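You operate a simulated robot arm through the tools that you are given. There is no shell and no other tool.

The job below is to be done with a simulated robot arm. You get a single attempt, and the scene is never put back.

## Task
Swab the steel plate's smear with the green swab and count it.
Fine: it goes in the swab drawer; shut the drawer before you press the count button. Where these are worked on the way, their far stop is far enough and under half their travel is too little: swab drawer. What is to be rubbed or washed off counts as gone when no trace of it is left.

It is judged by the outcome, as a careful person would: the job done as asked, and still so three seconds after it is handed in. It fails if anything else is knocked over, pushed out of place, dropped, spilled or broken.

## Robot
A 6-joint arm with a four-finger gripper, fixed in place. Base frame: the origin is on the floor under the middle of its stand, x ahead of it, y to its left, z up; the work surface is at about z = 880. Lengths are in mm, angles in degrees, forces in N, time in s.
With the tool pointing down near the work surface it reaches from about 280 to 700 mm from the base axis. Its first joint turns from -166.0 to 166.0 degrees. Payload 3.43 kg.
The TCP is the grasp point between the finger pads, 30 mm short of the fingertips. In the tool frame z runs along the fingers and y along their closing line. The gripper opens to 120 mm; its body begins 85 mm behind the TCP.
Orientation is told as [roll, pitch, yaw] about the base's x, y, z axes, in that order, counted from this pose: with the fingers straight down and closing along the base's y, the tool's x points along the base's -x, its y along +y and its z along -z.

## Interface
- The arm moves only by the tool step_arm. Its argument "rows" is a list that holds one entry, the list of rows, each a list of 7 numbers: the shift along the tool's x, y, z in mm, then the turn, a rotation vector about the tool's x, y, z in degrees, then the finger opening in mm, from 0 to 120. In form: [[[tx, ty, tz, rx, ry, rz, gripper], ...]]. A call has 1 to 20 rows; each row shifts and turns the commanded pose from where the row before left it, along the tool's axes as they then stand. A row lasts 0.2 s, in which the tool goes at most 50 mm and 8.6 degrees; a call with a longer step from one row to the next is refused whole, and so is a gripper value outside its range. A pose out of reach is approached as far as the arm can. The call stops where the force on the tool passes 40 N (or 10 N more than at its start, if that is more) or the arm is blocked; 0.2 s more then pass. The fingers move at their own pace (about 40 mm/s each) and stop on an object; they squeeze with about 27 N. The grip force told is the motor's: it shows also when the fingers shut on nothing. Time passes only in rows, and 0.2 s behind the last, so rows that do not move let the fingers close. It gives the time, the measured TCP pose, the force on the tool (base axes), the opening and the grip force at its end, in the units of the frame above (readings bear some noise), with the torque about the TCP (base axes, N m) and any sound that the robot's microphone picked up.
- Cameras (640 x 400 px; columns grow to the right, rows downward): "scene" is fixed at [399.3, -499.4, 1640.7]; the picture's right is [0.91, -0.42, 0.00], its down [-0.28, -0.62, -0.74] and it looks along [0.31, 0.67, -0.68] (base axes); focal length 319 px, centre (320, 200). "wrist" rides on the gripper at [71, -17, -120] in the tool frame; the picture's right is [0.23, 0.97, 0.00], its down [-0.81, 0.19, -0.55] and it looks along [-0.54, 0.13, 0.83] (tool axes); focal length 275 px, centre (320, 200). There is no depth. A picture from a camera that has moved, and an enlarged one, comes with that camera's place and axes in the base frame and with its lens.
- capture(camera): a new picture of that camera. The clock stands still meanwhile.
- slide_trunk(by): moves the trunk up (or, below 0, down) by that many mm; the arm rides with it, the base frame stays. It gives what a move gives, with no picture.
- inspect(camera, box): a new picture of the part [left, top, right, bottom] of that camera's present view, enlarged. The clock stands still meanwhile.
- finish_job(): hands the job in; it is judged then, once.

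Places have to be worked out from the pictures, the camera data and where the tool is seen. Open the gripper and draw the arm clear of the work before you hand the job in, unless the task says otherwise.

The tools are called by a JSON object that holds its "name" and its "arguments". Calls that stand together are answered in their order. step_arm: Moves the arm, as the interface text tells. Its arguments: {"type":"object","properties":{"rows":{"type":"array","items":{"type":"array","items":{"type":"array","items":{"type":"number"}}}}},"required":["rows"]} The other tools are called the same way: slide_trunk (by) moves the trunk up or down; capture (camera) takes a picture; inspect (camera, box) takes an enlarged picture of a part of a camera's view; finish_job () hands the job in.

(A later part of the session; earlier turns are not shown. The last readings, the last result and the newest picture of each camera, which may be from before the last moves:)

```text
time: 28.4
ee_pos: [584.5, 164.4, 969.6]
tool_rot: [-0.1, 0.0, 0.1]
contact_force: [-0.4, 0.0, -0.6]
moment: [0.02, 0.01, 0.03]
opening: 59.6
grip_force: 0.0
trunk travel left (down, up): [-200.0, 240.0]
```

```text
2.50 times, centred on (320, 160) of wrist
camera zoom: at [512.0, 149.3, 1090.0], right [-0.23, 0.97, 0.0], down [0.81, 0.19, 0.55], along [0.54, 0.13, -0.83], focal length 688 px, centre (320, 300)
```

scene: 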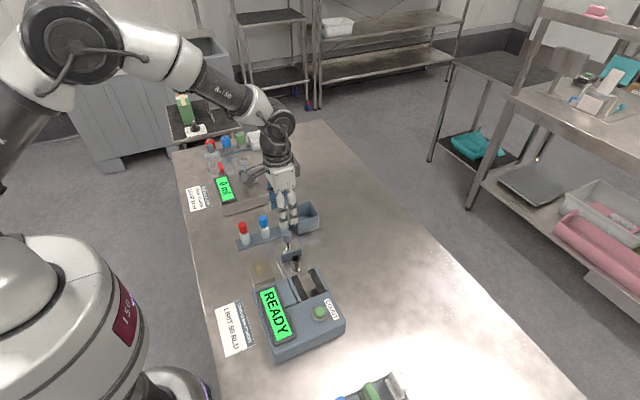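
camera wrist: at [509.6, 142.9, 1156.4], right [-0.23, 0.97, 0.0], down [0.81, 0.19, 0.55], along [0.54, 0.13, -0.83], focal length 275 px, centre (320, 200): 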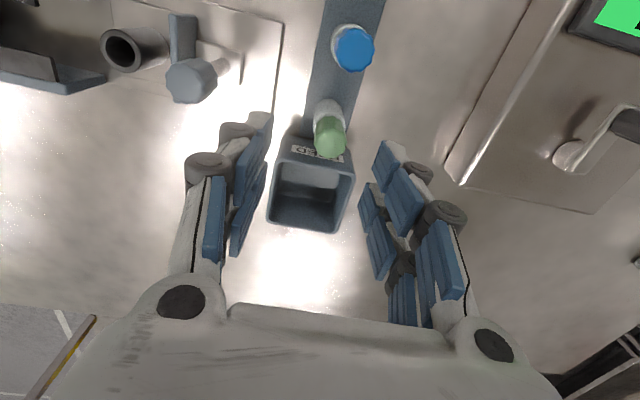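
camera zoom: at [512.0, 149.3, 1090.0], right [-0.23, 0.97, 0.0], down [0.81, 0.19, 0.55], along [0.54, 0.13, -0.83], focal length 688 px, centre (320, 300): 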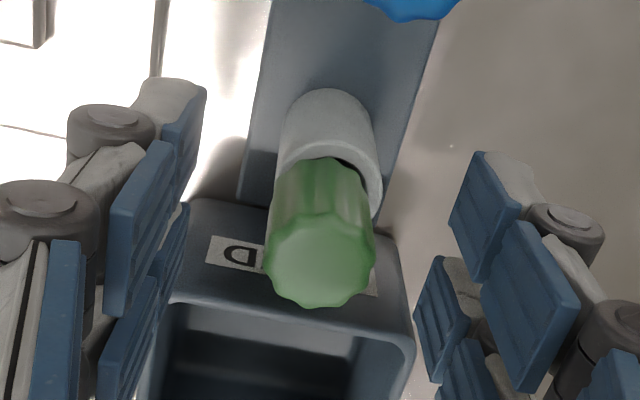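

The cap now sits on the tool axis at the expected depth. I'll close on it.

{"name": "step_arm", "arguments": {"rows": [[[0, 0, 0, 0, 0, 0, 40], [0, 0, 0, 0, 0, 0, 25], [0, 0, 0, 0, 0, 0, 10], [0, 0, 0, 0, 0, 0, 5], [0, 0, 0, 0, 0, 0, 5], [0, 0, -3, 0, 0, 0, 5], [0, 0, -10, 0, 0, 0, 5], [0, 0, -12, 0, 0, 0, 5]]]}}

{"name": "inspect", "arguments": {"camera": "scene", "box": [255, 180, 315, 240]}}

{"name": "inspect", "arguments": {"camera": "wrist", "box": [220, 80, 420, 240]}}

```text
time: 30.2
ee_pos: [582.5, 165.7, 994.9]
tool_rot: [-0.1, 0.0, 0.0]
contact_force: [0.1, 0.0, 0.1]
moment: [-0.01, 0.0, 0.0]
opening: 20.9
grip_force: 27.3
trunk travel left (down, up): [-200.0, 240.0]
```

```text
6.67 times, centred on (285, 210) of scene
camera zoom: at [399.3, -499.4, 1640.7], right [0.91, -0.42, 0.0], down [-0.28, -0.62, -0.74], along [0.31, 0.67, -0.68], focal length 2128 px, centre (553, 133)
```

zoom: 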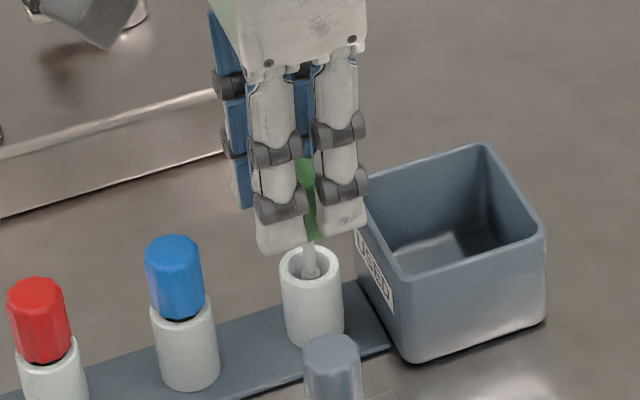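

```text
2.50 times, centred on (320, 160) of wrist
camera zoom: at [510.9, 150.0, 1115.0], right [-0.23, 0.97, 0.0], down [0.81, 0.19, 0.55], along [0.54, 0.13, -0.83], focal length 688 px, centre (320, 300)
```

zoom: 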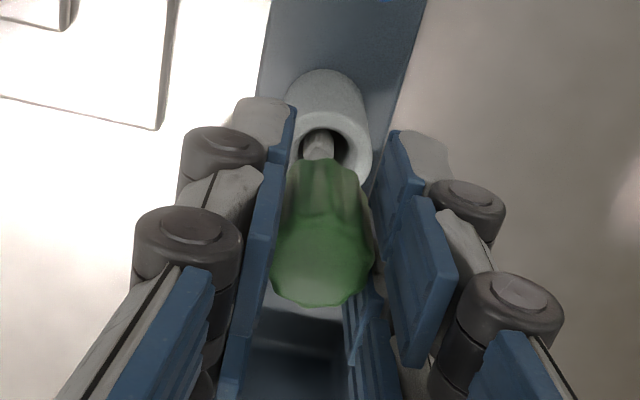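

The cap is now nested centrally between the four pads, with the tip about 78 mm below the TCP. I'll lift clear and carry the swab over to the plate, staying high.

{"name": "step_arm", "arguments": {"rows": [[[0, 0, -15, 0, 0, 0, 5], [0, 0, -20, 0, 0, 0, 5], [0, 0, -20, 0, 0, 0, 5], [0, 0, -20, 0, 0, 0, 5], [15, -15, 0, 0, 0, 0, 5], [20, -20, 0, 0, 0, 0, 5], [20, -20, 0, 0, 0, 0, 5], [20, -20, 0, 0, 0, 0, 5], [20, -20, 0, 0, 0, 0, 5], [20, -19, 0, 0, 0, 0, 5]]]}}

{"name": "capture", "arguments": {"camera": "wrist"}}

{"name": "inspect", "arguments": {"camera": "scene", "box": [210, 170, 330, 300]}}

```text
time: 32.4
ee_pos: [467.1, 51.7, 1067.9]
tool_rot: [0.0, -0.1, 0.1]
contact_force: [-1.3, 0.5, -0.3]
moment: [0.02, -0.03, -0.03]
opening: 20.9
grip_force: 26.9
trunk travel left (down, up): [-200.0, 240.0]
```

```text
taken
camera wrist: at [395.7, 35.3, 1189.1], right [-0.23, 0.97, 0.0], down [0.81, 0.19, 0.55], along [0.54, 0.13, -0.83], focal length 275 px, centre (320, 200)
```

wrist: 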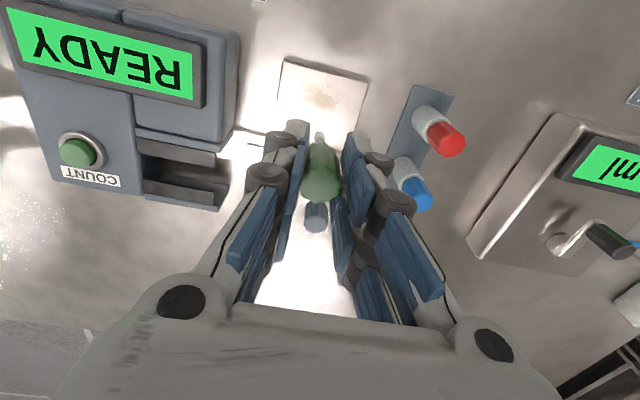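

```text
3.08 times, centred on (270, 235) of scene
camera zoom: at [399.3, -499.4, 1640.7], right [0.91, -0.42, 0.0], down [-0.28, -0.62, -0.74], along [0.31, 0.67, -0.68], focal length 982 px, centre (474, 92)
```

zoom: 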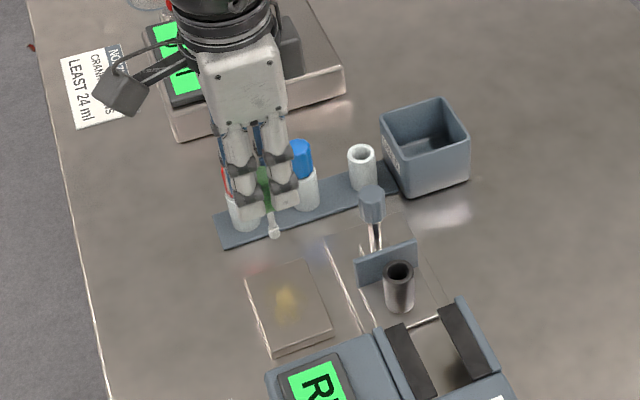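

{"name": "inspect", "arguments": {"camera": "wrist", "box": [260, 45, 390, 145]}}

{"name": "inspect", "arguments": {"camera": "scene", "box": [275, 240, 335, 275]}}

{"name": "inspect", "arguments": {"camera": "scene", "box": [260, 215, 330, 290]}}

{"name": "inspect", "arguments": {"camera": "scene", "box": [275, 220, 320, 250]}}

```text
4.00 times, centred on (325, 95) of wrist
camera zoom: at [395.7, 35.3, 1189.1], right [-0.23, 0.97, 0.0], down [0.81, 0.19, 0.55], along [0.54, 0.13, -0.83], focal length 1101 px, centre (300, 620)
```

zoom: 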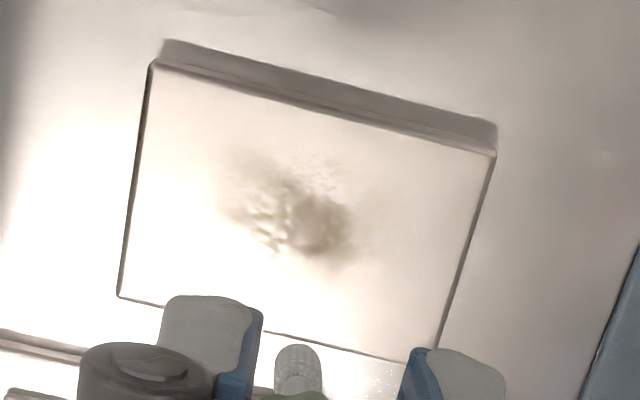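

```text
10.67 times, centred on (305, 258) of scene
camera zoom: at [399.3, -499.4, 1640.7], right [0.91, -0.42, 0.0], down [-0.28, -0.62, -0.74], along [0.31, 0.67, -0.68], focal length 3406 px, centre (480, -413)
```

zoom: 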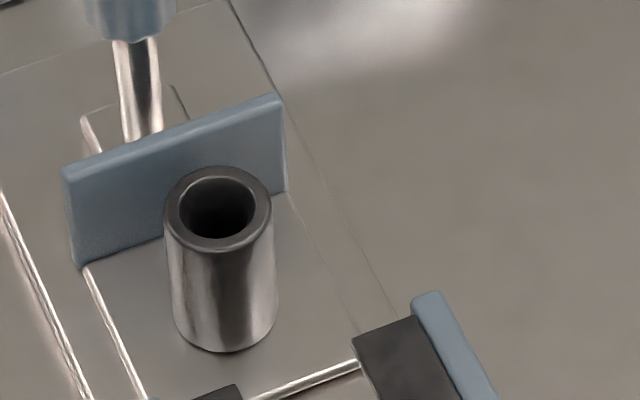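

```text
5.33 times, centred on (295, 252) of scene
camera zoom: at [399.3, -499.4, 1640.7], right [0.91, -0.42, 0.0], down [-0.28, -0.62, -0.74], along [0.31, 0.67, -0.68], focal length 1703 px, centre (453, -80)
```

zoom: 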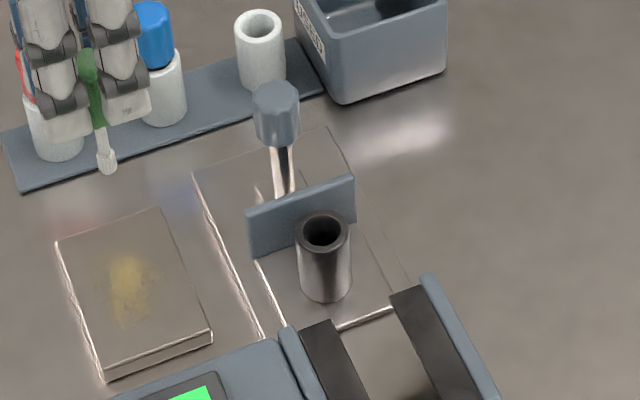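

```text
13.33 times, centred on (298, 235) of scene
camera zoom: at [399.3, -499.4, 1640.7], right [0.91, -0.42, 0.0], down [-0.28, -0.62, -0.74], along [0.31, 0.67, -0.68], focal length 4257 px, centre (620, -267)
```

zoom: 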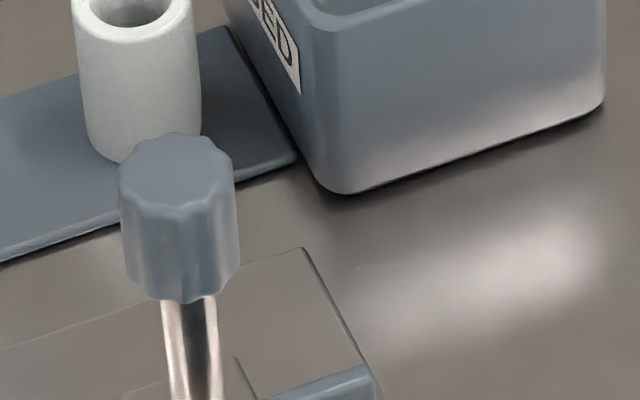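

The plate spans about x 438–496, y 9–96 with its top at z≈895.5, and the smear covers about x 448–482, y 28–72. I'll lower the swab over the smear centre to just above the plate (contact expected near TCP z≈973).

{"name": "step_arm", "arguments": {"rows": [[[0, 0, 22, 0, 0, 0, 5], [0, 0, 22, 0, 0, 0, 5], [0, 0, 22, 0, 0, 0, 5], [0, 0, 16, 0, 0, 0, 5], [0, 0, 6, 0, 0, 0, 5], [0, 0, 0, 0, 0, 0, 5]]]}}

{"name": "inspect", "arguments": {"camera": "scene", "box": [240, 235, 300, 280]}}

{"name": "inspect", "arguments": {"camera": "wrist", "box": [260, 60, 390, 160]}}

```text
time: 33.8
ee_pos: [468.7, 54.4, 981.2]
tool_rot: [0.0, 0.0, -0.1]
contact_force: [0.9, 0.4, 0.0]
moment: [-0.03, 0.0, -0.02]
opening: 21.1
grip_force: 26.9
trunk travel left (down, up): [-200.0, 240.0]
```

```text
8.89 times, centred on (270, 258) of scene
camera zoom: at [399.3, -499.4, 1640.7], right [0.91, -0.42, 0.0], down [-0.28, -0.62, -0.74], along [0.31, 0.67, -0.68], focal length 2838 px, centre (764, -311)
```

zoom: 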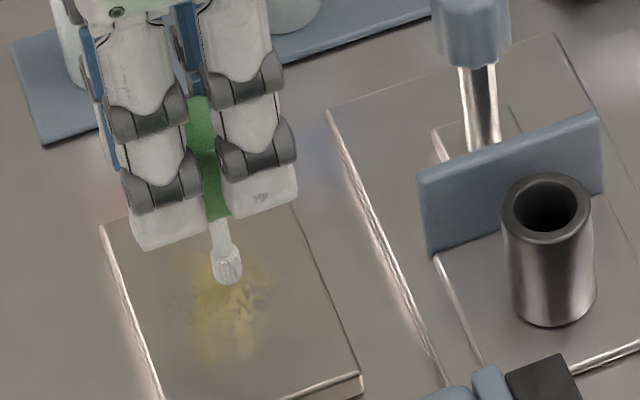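

```text
4.00 times, centred on (325, 110) of wrist
camera zoom: at [396.9, 37.2, 1101.7], right [-0.23, 0.97, 0.0], down [0.81, 0.19, 0.55], along [0.54, 0.13, -0.83], focal length 1101 px, centre (300, 560)
```

zoom: 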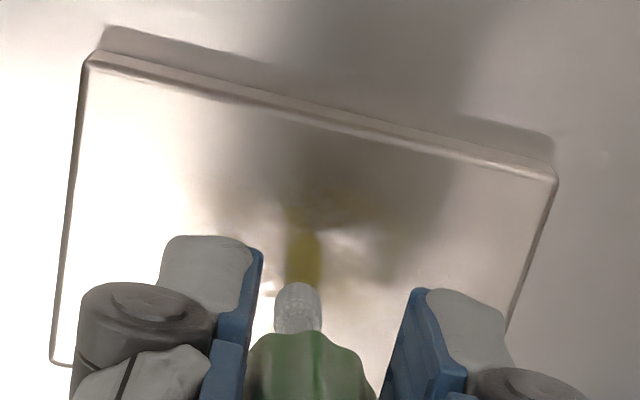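

The tip is now roughly 8 mm above the smear. I'll descend in small steps watching the vertical force.

{"name": "step_arm", "arguments": {"rows": [[[0, 0, 2, 0, 0, 0, 5], [0, 0, 1.5, 0, 0, 0, 5], [0, 0, 1, 0, 0, 0, 5], [0, 0, 0, 0, 0, 0, 5]]]}}

{"name": "inspect", "arguments": {"camera": "scene", "box": [245, 245, 285, 275]}}

```text
time: 34.8
ee_pos: [468.6, 52.2, 976.0]
tool_rot: [0.0, -0.1, 0.0]
contact_force: [0.3, -0.6, -0.6]
moment: [-0.01, -0.02, -0.01]
opening: 20.5
grip_force: 26.7
trunk travel left (down, up): [-200.0, 240.0]
```

```text
13.33 times, centred on (265, 260) of scene
camera zoom: at [399.3, -499.4, 1640.7], right [0.91, -0.42, 0.0], down [-0.28, -0.62, -0.74], along [0.31, 0.67, -0.68], focal length 4257 px, centre (1053, -600)
```

zoom: 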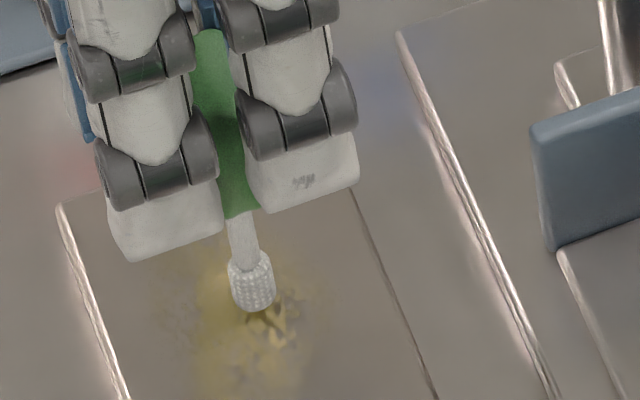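

The tip is within about 2 mm of the plate. I'll continue with sub-millimetre steps.

{"name": "step_arm", "arguments": {"rows": [[[0, 0, 0.6, 0, 0, 0, 5], [0, 0, 0.6, 0, 0, 0, 5], [0, 0, 0, 0, 0, 0, 5]]]}}

```text
time: 35.6
ee_pos: [469.3, 52.3, 975.1]
tool_rot: [0.1, 0.1, 0.0]
contact_force: [-0.8, 0.9, -0.1]
moment: [-0.04, 0.01, 0.0]
opening: 20.8
grip_force: 26.7
trunk travel left (down, up): [-200.0, 240.0]
```

No contact force yet at TCP z≈975; continuing down in small steps.

{"name": "step_arm", "arguments": {"rows": [[[0, 0, 0.7, 0, 0, 0, 5], [0, 0, 0.7, 0, 0, 0, 5], [0, 0, 0, 0, 0, 0, 5]]]}}

{"name": "inspect", "arguments": {"camera": "scene", "box": [245, 245, 285, 275]}}

```text
time: 36.4
ee_pos: [468.3, 51.7, 974.5]
tool_rot: [0.0, 0.0, 0.0]
contact_force: [0.1, -0.3, 0.8]
moment: [-0.01, 0.0, -0.04]
opening: 21.0
grip_force: 26.8
trunk travel left (down, up): [-200.0, 240.0]
```

```text
13.33 times, centred on (265, 260) of scene
camera zoom: at [399.3, -499.4, 1640.7], right [0.91, -0.42, 0.0], down [-0.28, -0.62, -0.74], along [0.31, 0.67, -0.68], focal length 4257 px, centre (1053, -600)
```

zoom: 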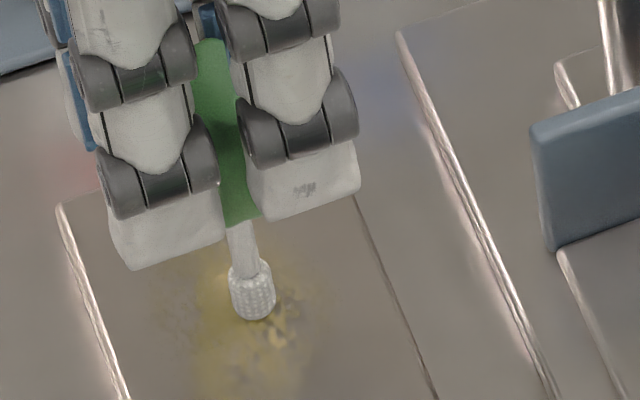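

Still no clear contact (forces at noise level). Continuing down.

{"name": "step_arm", "arguments": {"rows": [[[0, 0, 0.6, 0, 0, 0, 5], [0, 0, 0.6, 0, 0, 0, 5], [0, 0, 0, 0, 0, 0, 5]]]}}

```text
time: 37.2
ee_pos: [469.2, 52.1, 972.7]
tool_rot: [0.0, -0.3, 0.1]
contact_force: [0.2, -1.7, 14.9]
moment: [-0.02, 0.0, 0.01]
opening: 21.0
grip_force: 26.9
trunk travel left (down, up): [-200.0, 240.0]
```

Contact made: 15 N upward. I'll back off about 0.7 mm to a light press and read again.

{"name": "step_arm", "arguments": {"rows": [[[0, 0, -0.7, 0, 0, 0, 5], [0, 0, 0, 0, 0, 0, 5]]]}}

{"name": "inspect", "arguments": {"camera": "scene", "box": [245, 245, 285, 275]}}

```text
time: 37.8
ee_pos: [468.6, 53.1, 972.6]
tool_rot: [0.0, 0.0, 0.0]
contact_force: [2.5, -0.5, 9.9]
moment: [-0.01, -0.23, -0.02]
opening: 20.4
grip_force: 27.1
trunk travel left (down, up): [-200.0, 240.0]
```

```text
13.33 times, centred on (265, 260) of scene
camera zoom: at [399.3, -499.4, 1640.7], right [0.91, -0.42, 0.0], down [-0.28, -0.62, -0.74], along [0.31, 0.67, -0.68], focal length 4257 px, centre (1053, -600)
```

zoom: 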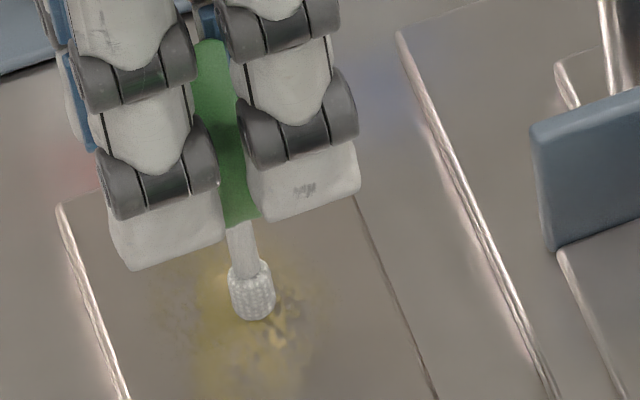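

Light press is about 10 N; I'll ease off a little more and make a first test stroke along -y to see how the smear responds.

{"name": "step_arm", "arguments": {"rows": [[[0, 0, -0.5, 0, 0, 0, 5], [0, -5, 0, 0, 0, 0, 5], [0, -7, 0, 0, 0, 0, 5], [0, -7, 0, 0, 0, 0, 5], [0, -7, 0, 0, 0, 0, 5]]]}}

{"name": "inspect", "arguments": {"camera": "scene", "box": [240, 240, 300, 280]}}

```text
time: 39.0
ee_pos: [467.5, 25.3, 972.2]
tool_rot: [0.1, -0.1, 0.0]
contact_force: [-0.3, 1.1, 6.6]
moment: [0.14, 0.02, 0.01]
opening: 20.5
grip_force: 26.6
trunk travel left (down, up): [-200.0, 240.0]
```

```text
10.00 times, centred on (270, 260) of scene
camera zoom: at [399.3, -499.4, 1640.7], right [0.91, -0.42, 0.0], down [-0.28, -0.62, -0.74], along [0.31, 0.67, -0.68], focal length 3193 px, centre (820, -400)
```

zoom: 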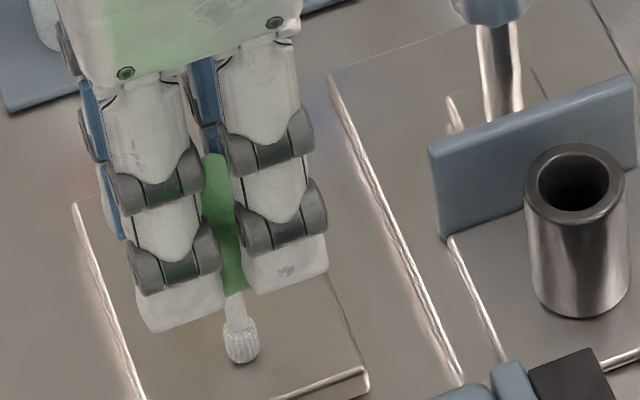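

Force is a gentle 6.6 N with little drag. I'll run zigzag strokes along y, stepping 4 mm in x toward +x first.

{"name": "step_arm", "arguments": {"rows": [[[0, 8.7, 0, 0, 0, 0, 5], [0, 8.7, 0, 0, 0, 0, 5], [0, 8.7, 0, 0, 0, 0, 5], [0, 8.7, 0, 0, 0, 0, 5], [0, 8.7, 0, 0, 0, 0, 5], [0, 8.7, 0, 0, 0, 0, 5], [-4, 0, 0, 0, 0, 0, 5], [0, -8.7, 0, 0, 0, 0, 5], [0, -8.7, 0, 0, 0, 0, 5], [0, -8.7, 0, 0, 0, 0, 5], [0, -8.7, 0, 0, 0, 0, 5], [0, -8.7, 0, 0, 0, 0, 5], [0, -8.7, 0, 0, 0, 0, 5], [-4, 0, 0, 0, 0, 0, 5], [0, 8.7, 0, 0, 0, 0, 5], [0, 8.7, 0, 0, 0, 0, 5], [0, 8.7, 0, 0, 0, 0, 5], [0, 8.7, 0, 0, 0, 0, 5], [0, 8.7, 0, 0, 0, 0, 5], [0, 8.7, 0, 0, 0, 0, 5]]]}}

{"name": "inspect", "arguments": {"camera": "scene", "box": [240, 240, 300, 280]}}

{"name": "inspect", "arguments": {"camera": "wrist", "box": [240, 60, 400, 160]}}

```text
time: 43.2
ee_pos: [476.6, 78.4, 973.7]
tool_rot: [0.0, 0.0, 0.0]
contact_force: [0.4, -0.7, 0.3]
moment: [-0.02, -0.01, 0.01]
opening: 20.5
grip_force: 27.1
trunk travel left (down, up): [-200.0, 240.0]
```

```text
10.00 times, centred on (270, 260) of scene
camera zoom: at [399.3, -499.4, 1640.7], right [0.91, -0.42, 0.0], down [-0.28, -0.62, -0.74], along [0.31, 0.67, -0.68], focal length 3193 px, centre (820, -400)
```

zoom: 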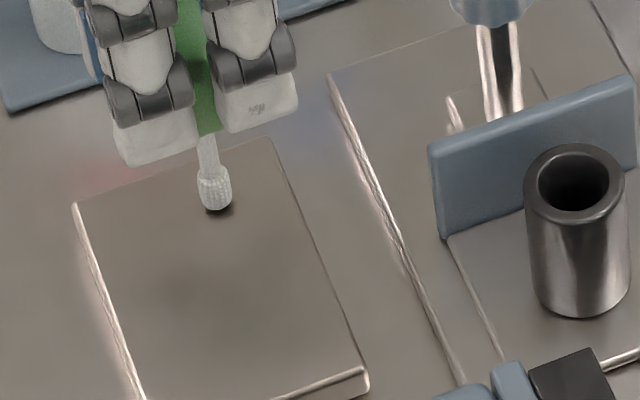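

```text
4.00 times, centred on (320, 110) of wrist
camera zoom: at [404.9, 61.9, 1095.1], right [-0.23, 0.97, 0.0], down [0.81, 0.19, 0.55], along [0.54, 0.13, -0.83], focal length 1101 px, centre (320, 560)
```

zoom: 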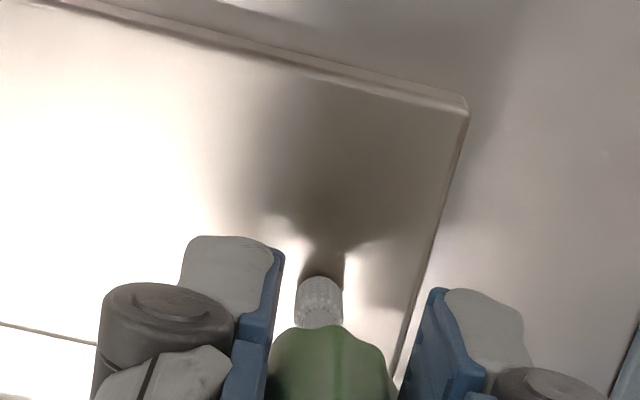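

The smear looks gone already. I'll lift the swab and check the plate closely for any remaining trace.

{"name": "step_arm", "arguments": {"rows": [[[0, 0, -10, 0, 0, 0, 5], [0, 10, -20, 0, 0, 0, 5], [0, 15, -20, 0, 0, 0, 5], [0, 15, -20, 0, 0, 0, 5]]]}}

{"name": "inspect", "arguments": {"camera": "scene", "box": [240, 245, 285, 280]}}

{"name": "capture", "arguments": {"camera": "wrist"}}

```text
time: 44.2
ee_pos: [474.0, 119.1, 1043.6]
tool_rot: [-0.1, 0.0, 0.0]
contact_force: [0.1, -0.2, 0.1]
moment: [0.0, 0.0, 0.01]
opening: 20.8
grip_force: 26.9
trunk travel left (down, up): [-200.0, 240.0]
```

```text
11.43 times, centred on (262, 262) of scene
camera zoom: at [399.3, -499.4, 1640.7], right [0.91, -0.42, 0.0], down [-0.28, -0.62, -0.74], along [0.31, 0.67, -0.68], focal length 3649 px, centre (977, -514)
```

zoom: 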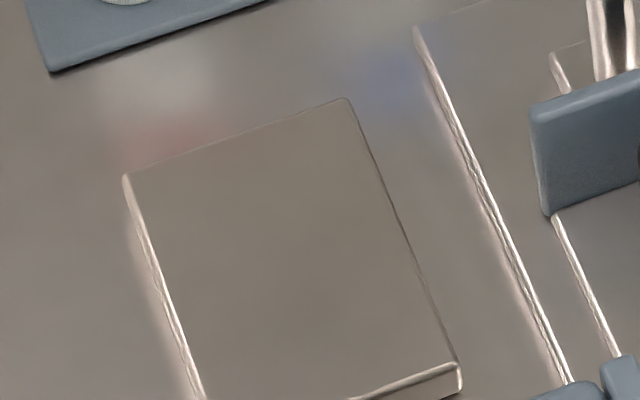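

```text
taken
camera wrist: at [403.8, 102.9, 1164.1], right [-0.23, 0.97, 0.0], down [0.81, 0.19, 0.55], along [0.54, 0.13, -0.83], focal length 275 px, centre (320, 200)
```

wrist: 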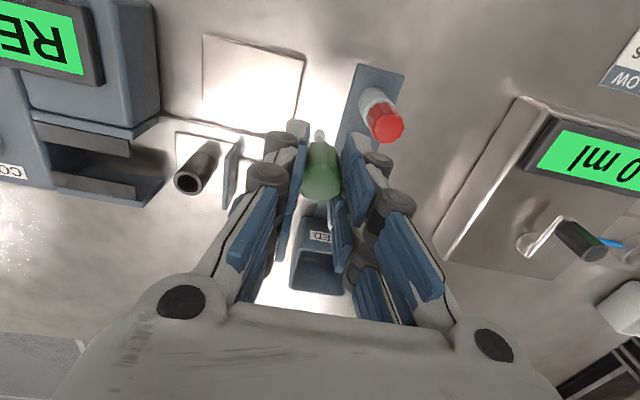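

{"name": "inspect", "arguments": {"camera": "wrist", "box": [185, 25, 320, 130]}}

{"name": "inspect", "arguments": {"camera": "scene", "box": [245, 250, 275, 280]}}

```text
3.81 times, centred on (252, 78) of wrist
camera zoom: at [403.8, 102.9, 1164.1], right [-0.23, 0.97, 0.0], down [0.81, 0.19, 0.55], along [0.54, 0.13, -0.83], focal length 1049 px, centre (577, 667)
```

zoom: 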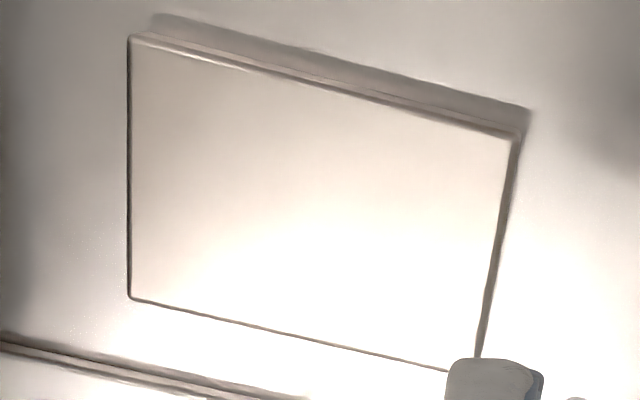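

```text
13.33 times, centred on (260, 265) of scene
camera zoom: at [399.3, -499.4, 1640.7], right [0.91, -0.42, 0.0], down [-0.28, -0.62, -0.74], along [0.31, 0.67, -0.68], focal length 4257 px, centre (1120, -667)
```

zoom: 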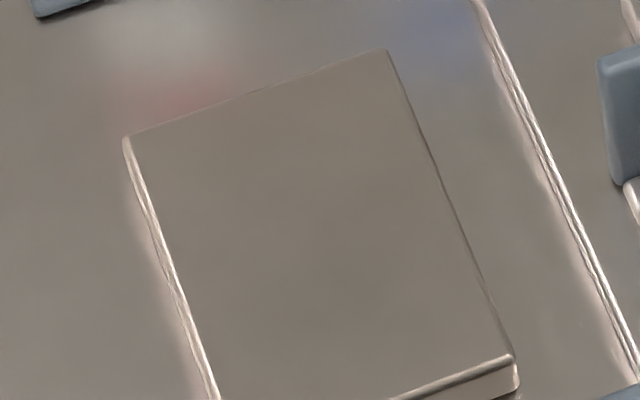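

The plate looks completely clean in both views and has not shifted. To be thorough I'll make two more light strokes over the -x half of the former smear area, which I have not passed directly.

{"name": "step_arm", "arguments": {"rows": [[[8, -21.5, 0, 0, 0, 0, 5], [8, -21.5, 0, 0, 0, 0, 5], [0, 0, 20, 0, 0, 0, 5], [0, 0, 20, 0, 0, 0, 5], [0, 0, 20, 0, 0, 0, 5], [0, 0, 7, 0, 0, 0, 5], [0, 0, 2.5, 0, 0, 0, 5], [0, 0, 0.6, 0, 0, 0, 5], [0, 0, 0, 0, 0, 0, 5]]]}}

```text
time: 46.2
ee_pos: [460.1, 75.8, 973.3]
tool_rot: [0.0, 0.0, 0.0]
contact_force: [-0.5, -0.1, -0.5]
moment: [-0.01, 0.01, 0.0]
opening: 20.4
grip_force: 26.6
trunk travel left (down, up): [-200.0, 240.0]
```

No contact yet; I'll lower a little further in small increments.

{"name": "step_arm", "arguments": {"rows": [[[0, 0, 0.6, 0, 0, 0, 5], [0, 0, 0, 0, 0, 0, 5]]]}}

```text
time: 46.8
ee_pos: [459.3, 74.4, 973.1]
tool_rot: [-0.1, 0.0, 0.0]
contact_force: [-0.8, -0.8, 1.8]
moment: [0.02, 0.04, -0.01]
opening: 20.2
grip_force: 27.0
trunk travel left (down, up): [-200.0, 240.0]
```

Light contact begins (~2 N). I'll press 0.4 mm more and run the strokes.

{"name": "step_arm", "arguments": {"rows": [[[0, 0, 0.4, 0, 0, 0, 5], [0, -8.5, 0, 0, 0, 0, 5], [0, -8.5, 0, 0, 0, 0, 5], [0, -8.5, 0, 0, 0, 0, 5], [0, -8.5, 0, 0, 0, 0, 5], [0, -8.5, 0, 0, 0, 0, 5], [0, -7, 0, 0, 0, 0, 5], [5, 0, 0, 0, 0, 0, 5], [0, 8.5, 0, 0, 0, 0, 5], [0, 8.5, 0, 0, 0, 0, 5], [0, 8.5, 0, 0, 0, 0, 5], [0, 8.5, 0, 0, 0, 0, 5], [0, 8.5, 0, 0, 0, 0, 5], [5, 0, 0, 0, 0, 0, 5], [0, -8.5, 0, 0, 0, 0, 5], [0, -8.5, 0, 0, 0, 0, 5], [0, -8.5, 0, 0, 0, 0, 5], [0, -8.5, 0, 0, 0, 0, 5]]]}}

{"name": "inspect", "arguments": {"camera": "scene", "box": [240, 240, 300, 280]}}

```text
time: 50.6
ee_pos: [450.6, 33.6, 973.3]
tool_rot: [0.0, 0.0, 0.0]
contact_force: [-0.2, 0.1, 5.6]
moment: [0.01, 0.01, -0.02]
opening: 20.4
grip_force: 26.9
trunk travel left (down, up): [-200.0, 240.0]
```

```text
10.00 times, centred on (270, 260) of scene
camera zoom: at [399.3, -499.4, 1640.7], right [0.91, -0.42, 0.0], down [-0.28, -0.62, -0.74], along [0.31, 0.67, -0.68], focal length 3193 px, centre (820, -400)
```

zoom: 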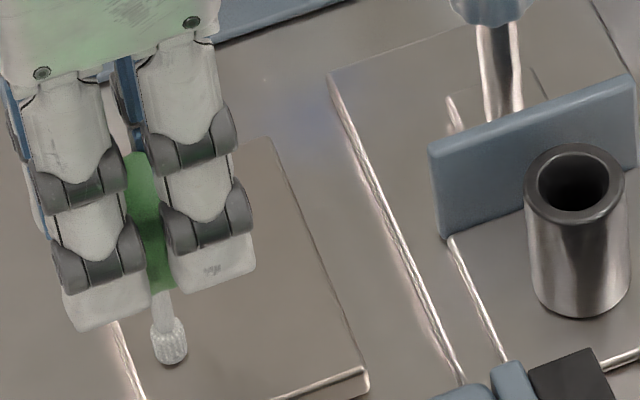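

Contact stayed light at ~5 N through the strokes. I'll lift, check the plate once more, then carry the swab to above the open drawer's tube at about (562,11.5).

{"name": "step_arm", "arguments": {"rows": [[[0, 0, -10, 0, 0, 0, 5], [0, 0, -25, 0, 0, 0, 5], [0, 0, -25, 0, 0, 0, 5], [0, 0, -30, 0, 0, 0, 5], [-22, -4.4, 0, 0, 0, 0, 5], [-22, -4.4, 0, 0, 0, 0, 5], [-22, -4.4, 0, 0, 0, 0, 5], [-22, -4.4, 0, 0, 0, 0, 5], [-22.4, -4.5, 0, 0, 0, 0, 5], [0, 0, 0, 0, 0, 0, 5]]]}}

{"name": "capture", "arguments": {"camera": "wrist"}}

{"name": "inspect", "arguments": {"camera": "scene", "box": [230, 200, 340, 285]}}

```text
time: 52.8
ee_pos: [560.2, 12.8, 1062.3]
tool_rot: [0.0, 0.0, 0.0]
contact_force: [0.2, -0.3, 0.4]
moment: [0.01, -0.03, 0.06]
opening: 20.6
grip_force: 27.0
trunk travel left (down, up): [-200.0, 240.0]
```

```text
taken
camera wrist: at [489.3, -4.1, 1183.8], right [-0.23, 0.97, 0.0], down [0.81, 0.19, 0.55], along [0.54, 0.13, -0.83], focal length 275 px, centre (320, 200)
```

wrist: 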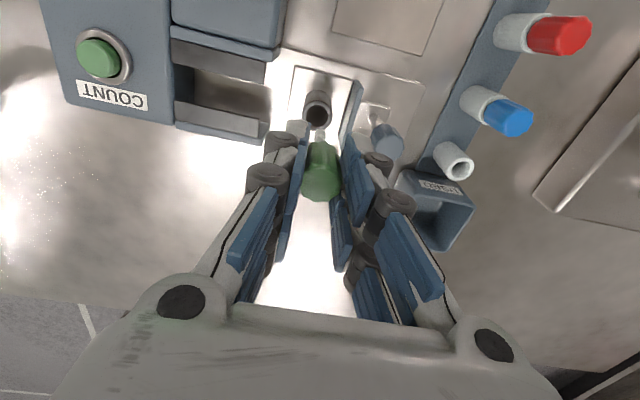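

```text
4.71 times, centred on (285, 242) of scene
camera zoom: at [399.3, -499.4, 1640.7], right [0.91, -0.42, 0.0], down [-0.28, -0.62, -0.74], along [0.31, 0.67, -0.68], focal length 1502 px, centre (485, 0)
```

zoom: 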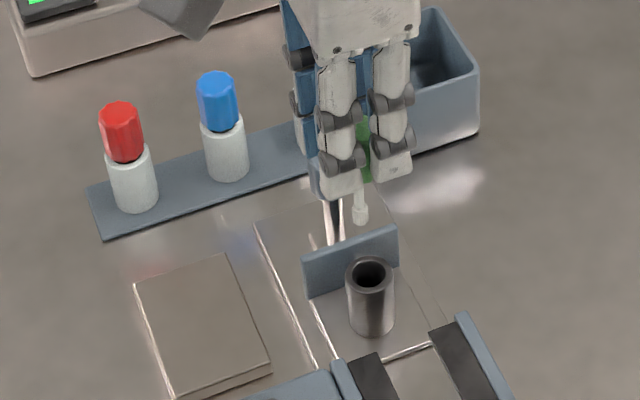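

The plate is clean. I'll zoom in to measure the tube mouth relative to the swab tip.

{"name": "inspect", "arguments": {"camera": "wrist", "box": [270, 60, 400, 160]}}

{"name": "inspect", "arguments": {"camera": "scene", "box": [285, 230, 330, 275]}}

```text
4.00 times, centred on (335, 110) of wrist
camera zoom: at [489.3, -4.1, 1183.8], right [-0.23, 0.97, 0.0], down [0.81, 0.19, 0.55], along [0.54, 0.13, -0.83], focal length 1101 px, centre (260, 560)
```

zoom: 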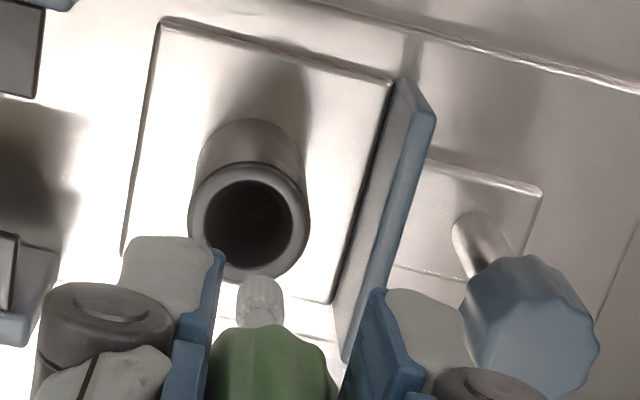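

```text
8.89 times, centred on (308, 252) of scene
camera zoom: at [399.3, -499.4, 1640.7], right [0.91, -0.42, 0.0], down [-0.28, -0.62, -0.74], along [0.31, 0.67, -0.68], focal length 2838 px, centre (431, -267)
```

zoom: 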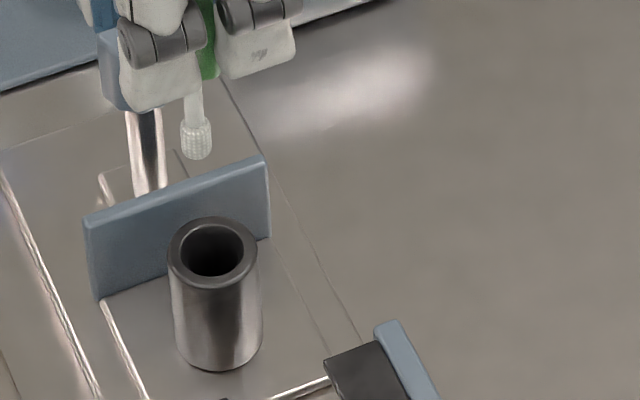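

Tube mouth is at about (560,10,941) and the swab tip at about (559.5,12.7,984.5). I'll shift 2.6 mm in -y, lower until just above the rim, and check.

{"name": "step_arm", "arguments": {"rows": [[[-0.5, -2.6, 0, 0, 0, 0, 5], [0, 0, 12, 0, 0, 0, 5], [0, 0, 12, 0, 0, 0, 5], [0, 0, 12, 0, 0, 0, 5], [0, 0, 0, 0, 0, 0, 5]]]}}

{"name": "inspect", "arguments": {"camera": "scene", "box": [285, 230, 330, 275]}}

{"name": "inspect", "arguments": {"camera": "wrist", "box": [260, 80, 380, 180]}}

```text
time: 54.0
ee_pos: [562.0, 7.3, 1025.8]
tool_rot: [0.0, 0.0, 0.1]
contact_force: [1.0, 0.2, 0.6]
moment: [-0.01, -0.02, -0.01]
opening: 20.6
grip_force: 26.8
trunk travel left (down, up): [-200.0, 240.0]
```

```text
8.89 times, centred on (308, 252) of scene
camera zoom: at [399.3, -499.4, 1640.7], right [0.91, -0.42, 0.0], down [-0.28, -0.62, -0.74], along [0.31, 0.67, -0.68], focal length 2838 px, centre (431, -267)
```

zoom: 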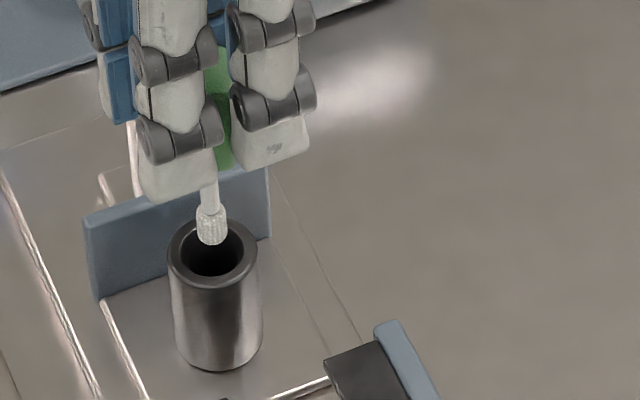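

```text
4.00 times, centred on (320, 130) of wrist
camera zoom: at [490.5, -8.3, 1147.3], right [-0.23, 0.97, 0.0], down [0.81, 0.19, 0.55], along [0.54, 0.13, -0.83], focal length 1101 px, centre (320, 480)
```

zoom: 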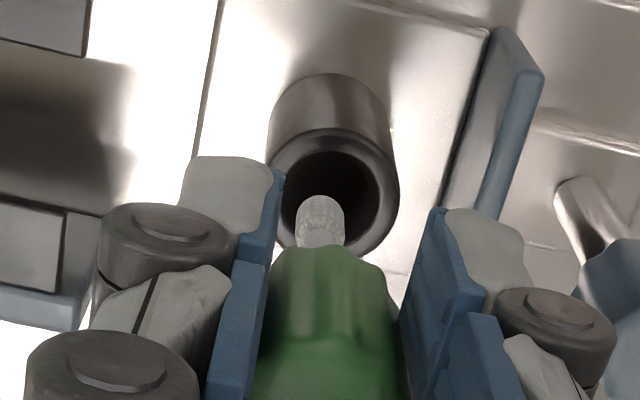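

The tip is over the mouth but about 2 mm toward -y of its centre. I'll correct by +2 mm in y and insert with moderate steps.

{"name": "step_arm", "arguments": {"rows": [[[0.5, 2, 0, 0, 0, 0, 5], [0, 0, 6, 0, 0, 0, 5], [0, 0, 6, 0, 0, 0, 5], [0, 0, 6, 0, 0, 0, 5]]]}}

{"name": "inspect", "arguments": {"camera": "scene", "box": [285, 230, 330, 275]}}

{"name": "inspect", "arguments": {"camera": "wrist", "box": [260, 80, 380, 180]}}

```text
time: 55.0
ee_pos: [560.3, 10.4, 1007.9]
tool_rot: [0.0, -0.1, 0.0]
contact_force: [0.4, 0.8, -0.2]
moment: [0.0, 0.0, 0.0]
opening: 20.4
grip_force: 26.9
trunk travel left (down, up): [-200.0, 240.0]
```

```text
8.89 times, centred on (308, 252) of scene
camera zoom: at [399.3, -499.4, 1640.7], right [0.91, -0.42, 0.0], down [-0.28, -0.62, -0.74], along [0.31, 0.67, -0.68], focal length 2838 px, centre (431, -267)
```

zoom: 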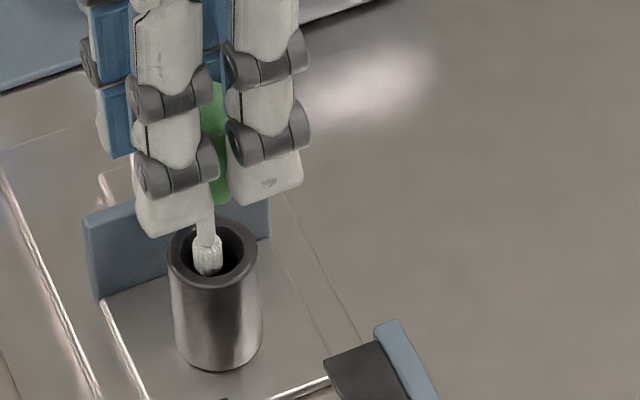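

```text
4.00 times, centred on (320, 130) of wrist
camera zoom: at [489.5, -5.3, 1128.9], right [-0.23, 0.97, 0.0], down [0.81, 0.19, 0.55], along [0.54, 0.13, -0.83], focal length 1101 px, centre (320, 480)
```

zoom: 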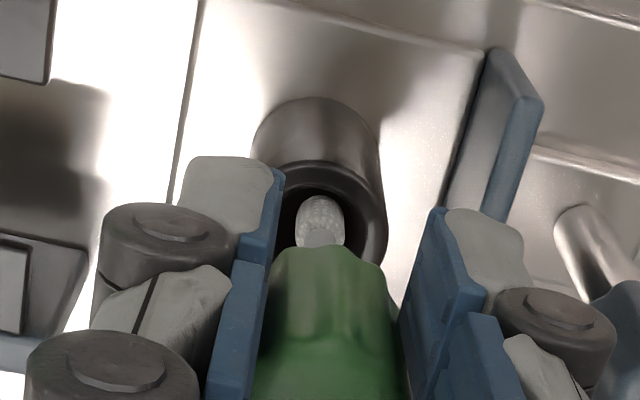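

The tip is inside the tube and centred. I'll continue inserting to near the seat (cap bottom at the rim expected near TCP z≈980).

{"name": "step_arm", "arguments": {"rows": [[[0, 0, 6, 0, 0, 0, 5], [0, 0, 6, 0, 0, 0, 5], [0, 0, 5, 0, 0, 0, 5], [0, 0, 4, 0, 0, 0, 5], [0, 0, 2, 0, 0, 0, 5], [0, 0, 0, 0, 0, 0, 5]]]}}

{"name": "inspect", "arguments": {"camera": "scene", "box": [285, 230, 330, 275]}}

{"name": "inspect", "arguments": {"camera": "wrist", "box": [240, 80, 400, 180]}}

```text
time: 56.4
ee_pos: [560.9, 11.0, 986.3]
tool_rot: [0.1, 0.0, 0.0]
contact_force: [0.7, 0.4, -1.1]
moment: [-0.03, 0.02, 0.0]
opening: 20.6
grip_force: 27.5
trunk travel left (down, up): [-200.0, 240.0]
```

```text
8.89 times, centred on (308, 252) of scene
camera zoom: at [399.3, -499.4, 1640.7], right [0.91, -0.42, 0.0], down [-0.28, -0.62, -0.74], along [0.31, 0.67, -0.68], focal length 2838 px, centre (431, -267)
```

zoom: 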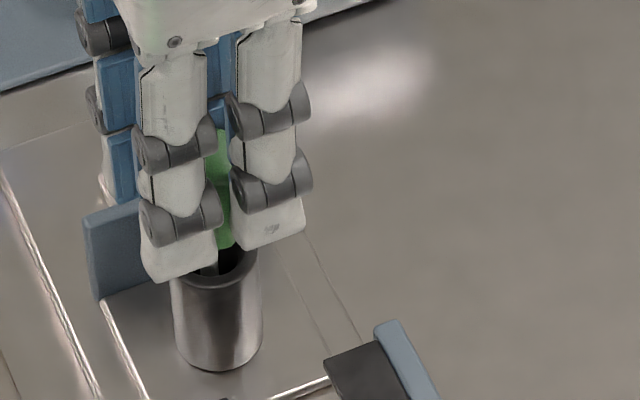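

```text
4.00 times, centred on (320, 130) of wrist
camera zoom: at [489.6, -4.9, 1106.8], right [-0.23, 0.97, 0.0], down [0.81, 0.19, 0.55], along [0.54, 0.13, -0.83], focal length 1101 px, centre (320, 480)
```

zoom: 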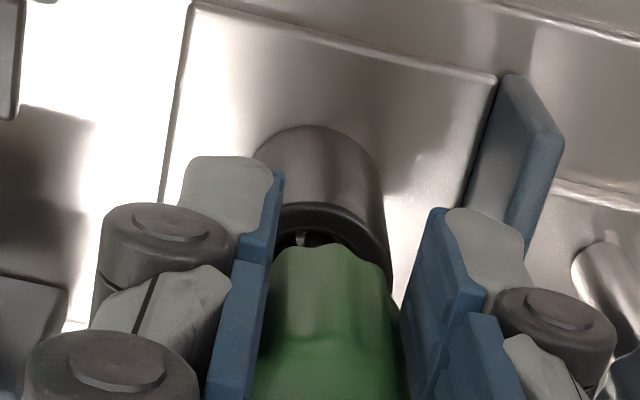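

Cap is ~6 mm above the rim, with no contact. I'll proceed in 1 mm steps.

{"name": "step_arm", "arguments": {"rows": [[[0, 0, 1.5, 0, 0, 0, 5], [0, 0, 1, 0, 0, 0, 5], [0, 0, 1, 0, 0, 0, 5], [0, 0, 0, 0, 0, 0, 5]]]}}

```text
time: 57.4
ee_pos: [560.0, 11.4, 982.9]
tool_rot: [0.0, 0.0, 0.0]
contact_force: [0.2, 0.0, -0.5]
moment: [0.0, 0.0, 0.02]
opening: 20.6
grip_force: 26.9
trunk travel left (down, up): [-200.0, 240.0]
```

Still free; continuing down slowly to find the seat.

{"name": "step_arm", "arguments": {"rows": [[[0, 0, 0.8, 0, 0, 0, 5], [0, 0, 0.8, 0, 0, 0, 5], [0, 0, 0.8, 0, 0, 0, 5], [0, 0, 0, 0, 0, 0, 5]]]}}

{"name": "inspect", "arguments": {"camera": "wrist", "box": [240, 80, 400, 180]}}

```text
time: 58.4
ee_pos: [560.6, 11.2, 980.7]
tool_rot: [0.0, -0.1, 0.0]
contact_force: [-0.8, -0.7, 10.2]
moment: [-0.03, 0.06, 0.03]
opening: 20.4
grip_force: 26.6
trunk travel left (down, up): [-200.0, 240.0]
```

```text
4.00 times, centred on (320, 130) of wrist
camera zoom: at [488.6, -5.1, 1101.3], right [-0.23, 0.97, 0.0], down [0.81, 0.19, 0.55], along [0.54, 0.13, -0.83], focal length 1101 px, centre (320, 480)
```

zoom: 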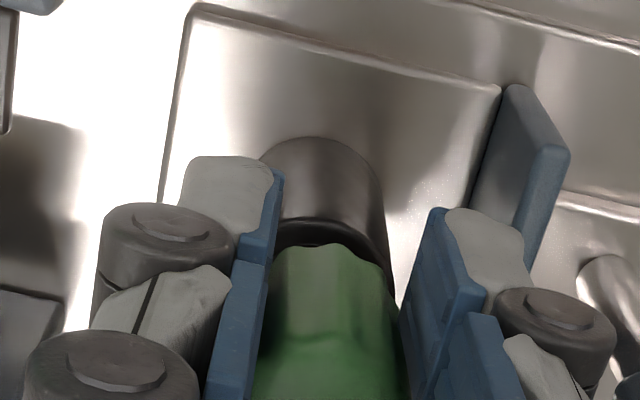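

The cap is seated on the rim (10 N at TCP z≈980.7, as expected). I'll ease the pressure, open the fingers just enough (34 mm) and rise a little, then check.

{"name": "step_arm", "arguments": {"rows": [[[0, 0, -0.7, 0, 0, 0, 5], [0, 0, 0, 0, 0, 0, 24], [0, 0, 0, 0, 0, 0, 28], [0, 0, 0, 0, 0, 0, 32], [0, 0, 0, 0, 0, 0, 35], [0, 0, 0, 0, 0, 0, 35], [0, 0, -6, 0, 0, 0, 35]]]}}

{"name": "inspect", "arguments": {"camera": "scene", "box": [280, 220, 335, 275]}}

{"name": "inspect", "arguments": {"camera": "wrist", "box": [240, 80, 400, 200]}}

```text
time: 60.0
ee_pos: [560.9, 11.5, 985.8]
tool_rot: [0.0, 0.0, 0.0]
contact_force: [0.2, -0.2, 0.3]
moment: [0.02, -0.02, -0.02]
opening: 34.9
grip_force: 0.1
trunk travel left (down, up): [-200.0, 240.0]
```

```text
7.27 times, centred on (308, 248) of scene
camera zoom: at [399.3, -499.4, 1640.7], right [0.91, -0.42, 0.0], down [-0.28, -0.62, -0.74], along [0.31, 0.67, -0.68], focal length 2322 px, centre (411, -146)
```

zoom: 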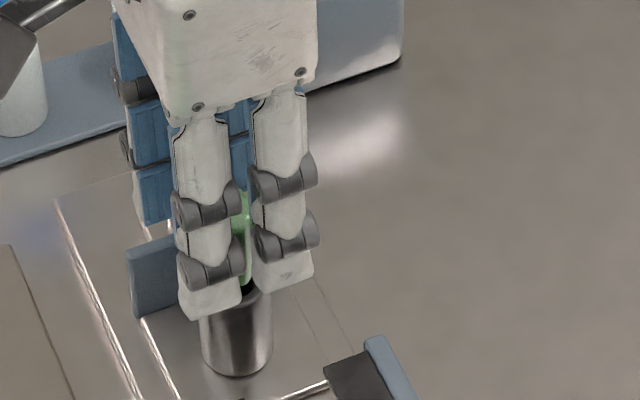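

```text
3.33 times, centred on (320, 140) of wrist
camera zoom: at [488.7, -4.7, 1107.1], right [-0.23, 0.97, 0.0], down [0.81, 0.19, 0.55], along [0.54, 0.13, -0.83], focal length 918 px, centre (320, 400)
```

zoom: 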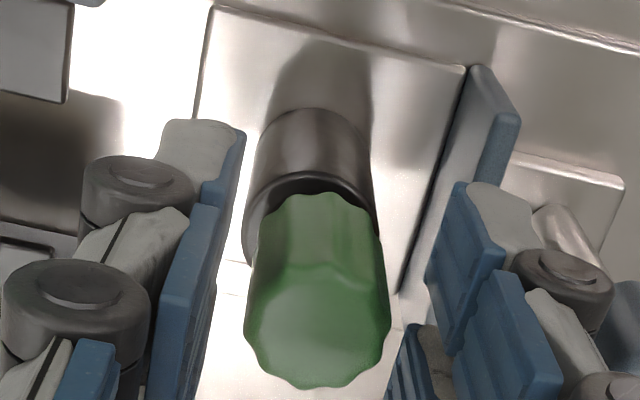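

The swab stands in the tube and the fingers are clear of it. I'll rise well above and look at the result.

{"name": "step_arm", "arguments": {"rows": [[[0, 0, -10, 0, 0, 0, 35], [0, 0, -20, 0, 0, 0, 35], [0, 0, -30, 0, 0, 0, 35], [0, 0, -20, 0, 0, 0, 35]]]}}

{"name": "inspect", "arguments": {"camera": "scene", "box": [270, 220, 345, 290]}}

{"name": "capture", "arguments": {"camera": "wrist"}}

```text
time: 61.0
ee_pos: [560.1, 13.0, 1065.6]
tool_rot: [-0.1, 0.0, 0.0]
contact_force: [0.3, 0.5, 0.2]
moment: [0.05, 0.01, 0.0]
opening: 34.8
grip_force: 0.0
trunk travel left (down, up): [-200.0, 240.0]
```

```text
5.71 times, centred on (308, 255) of scene
camera zoom: at [399.3, -499.4, 1640.7], right [0.91, -0.42, 0.0], down [-0.28, -0.62, -0.74], along [0.31, 0.67, -0.68], focal length 1824 px, centre (391, -114)
```

zoom: 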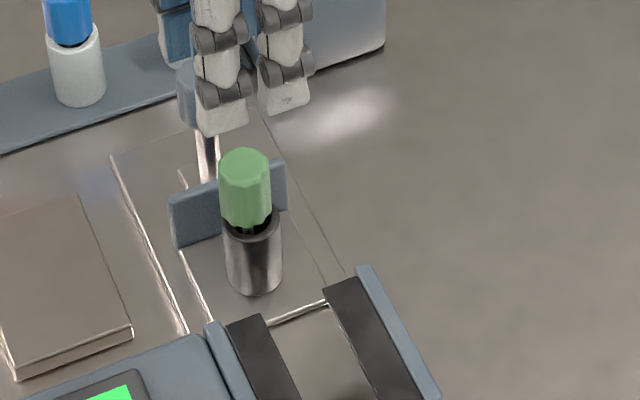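

```text
taken
camera wrist: at [489.1, -4.1, 1186.9], right [-0.23, 0.97, 0.0], down [0.81, 0.19, 0.55], along [0.54, 0.13, -0.83], focal length 275 px, centre (320, 200)
```

wrist: 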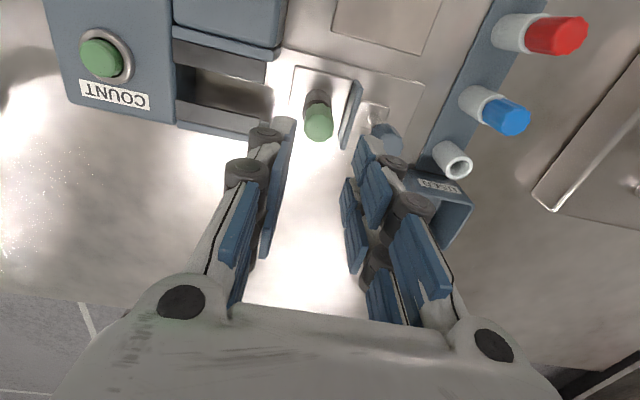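

The swab stands upright and seated in the drawer tube. Next I'll move over the knob (about (561,70)) with a 46 mm opening and check alignment before gripping.

{"name": "step_arm", "arguments": {"rows": [[[-1, 28, 0, 0, 0, 0, 46], [-1, 28, 0, 0, 0, 0, 46], [0, 0, 20, 0, 0, 0, 46], [0, 0, 20, 0, 0, 0, 46], [0, 0, 0, 0, 0, 0, 46]]]}}

{"name": "inspect", "arguments": {"camera": "wrist", "box": [220, 80, 420, 220]}}

{"name": "inspect", "arguments": {"camera": "scene", "box": [260, 210, 335, 280]}}

```text
time: 62.2
ee_pos: [563.6, 68.1, 1024.9]
tool_rot: [0.0, -0.1, 0.0]
contact_force: [-0.5, 0.2, -0.3]
moment: [0.01, 0.01, -0.02]
opening: 45.8
grip_force: 0.1
trunk travel left (down, up): [-200.0, 240.0]
```

```text
2.86 times, centred on (320, 150) of wrist
camera zoom: at [491.2, 51.7, 1146.3], right [-0.23, 0.97, 0.0], down [0.81, 0.19, 0.55], along [0.54, 0.13, -0.83], focal length 786 px, centre (320, 343)
```

zoom: 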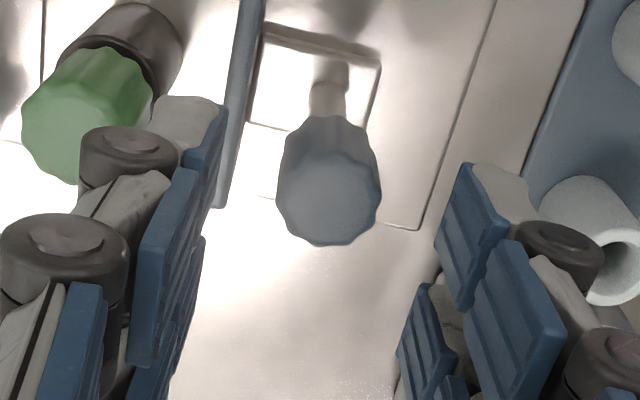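

```text
5.71 times, centred on (298, 245) of scene
camera zoom: at [399.3, -499.4, 1640.7], right [0.91, -0.42, 0.0], down [-0.28, -0.62, -0.74], along [0.31, 0.67, -0.68], focal length 1824 px, centre (449, -57)
```

zoom: 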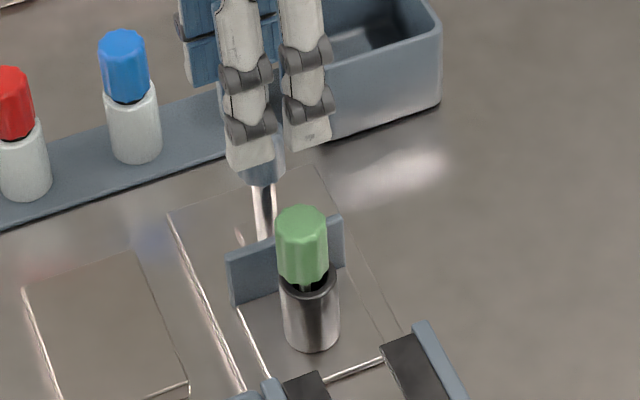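

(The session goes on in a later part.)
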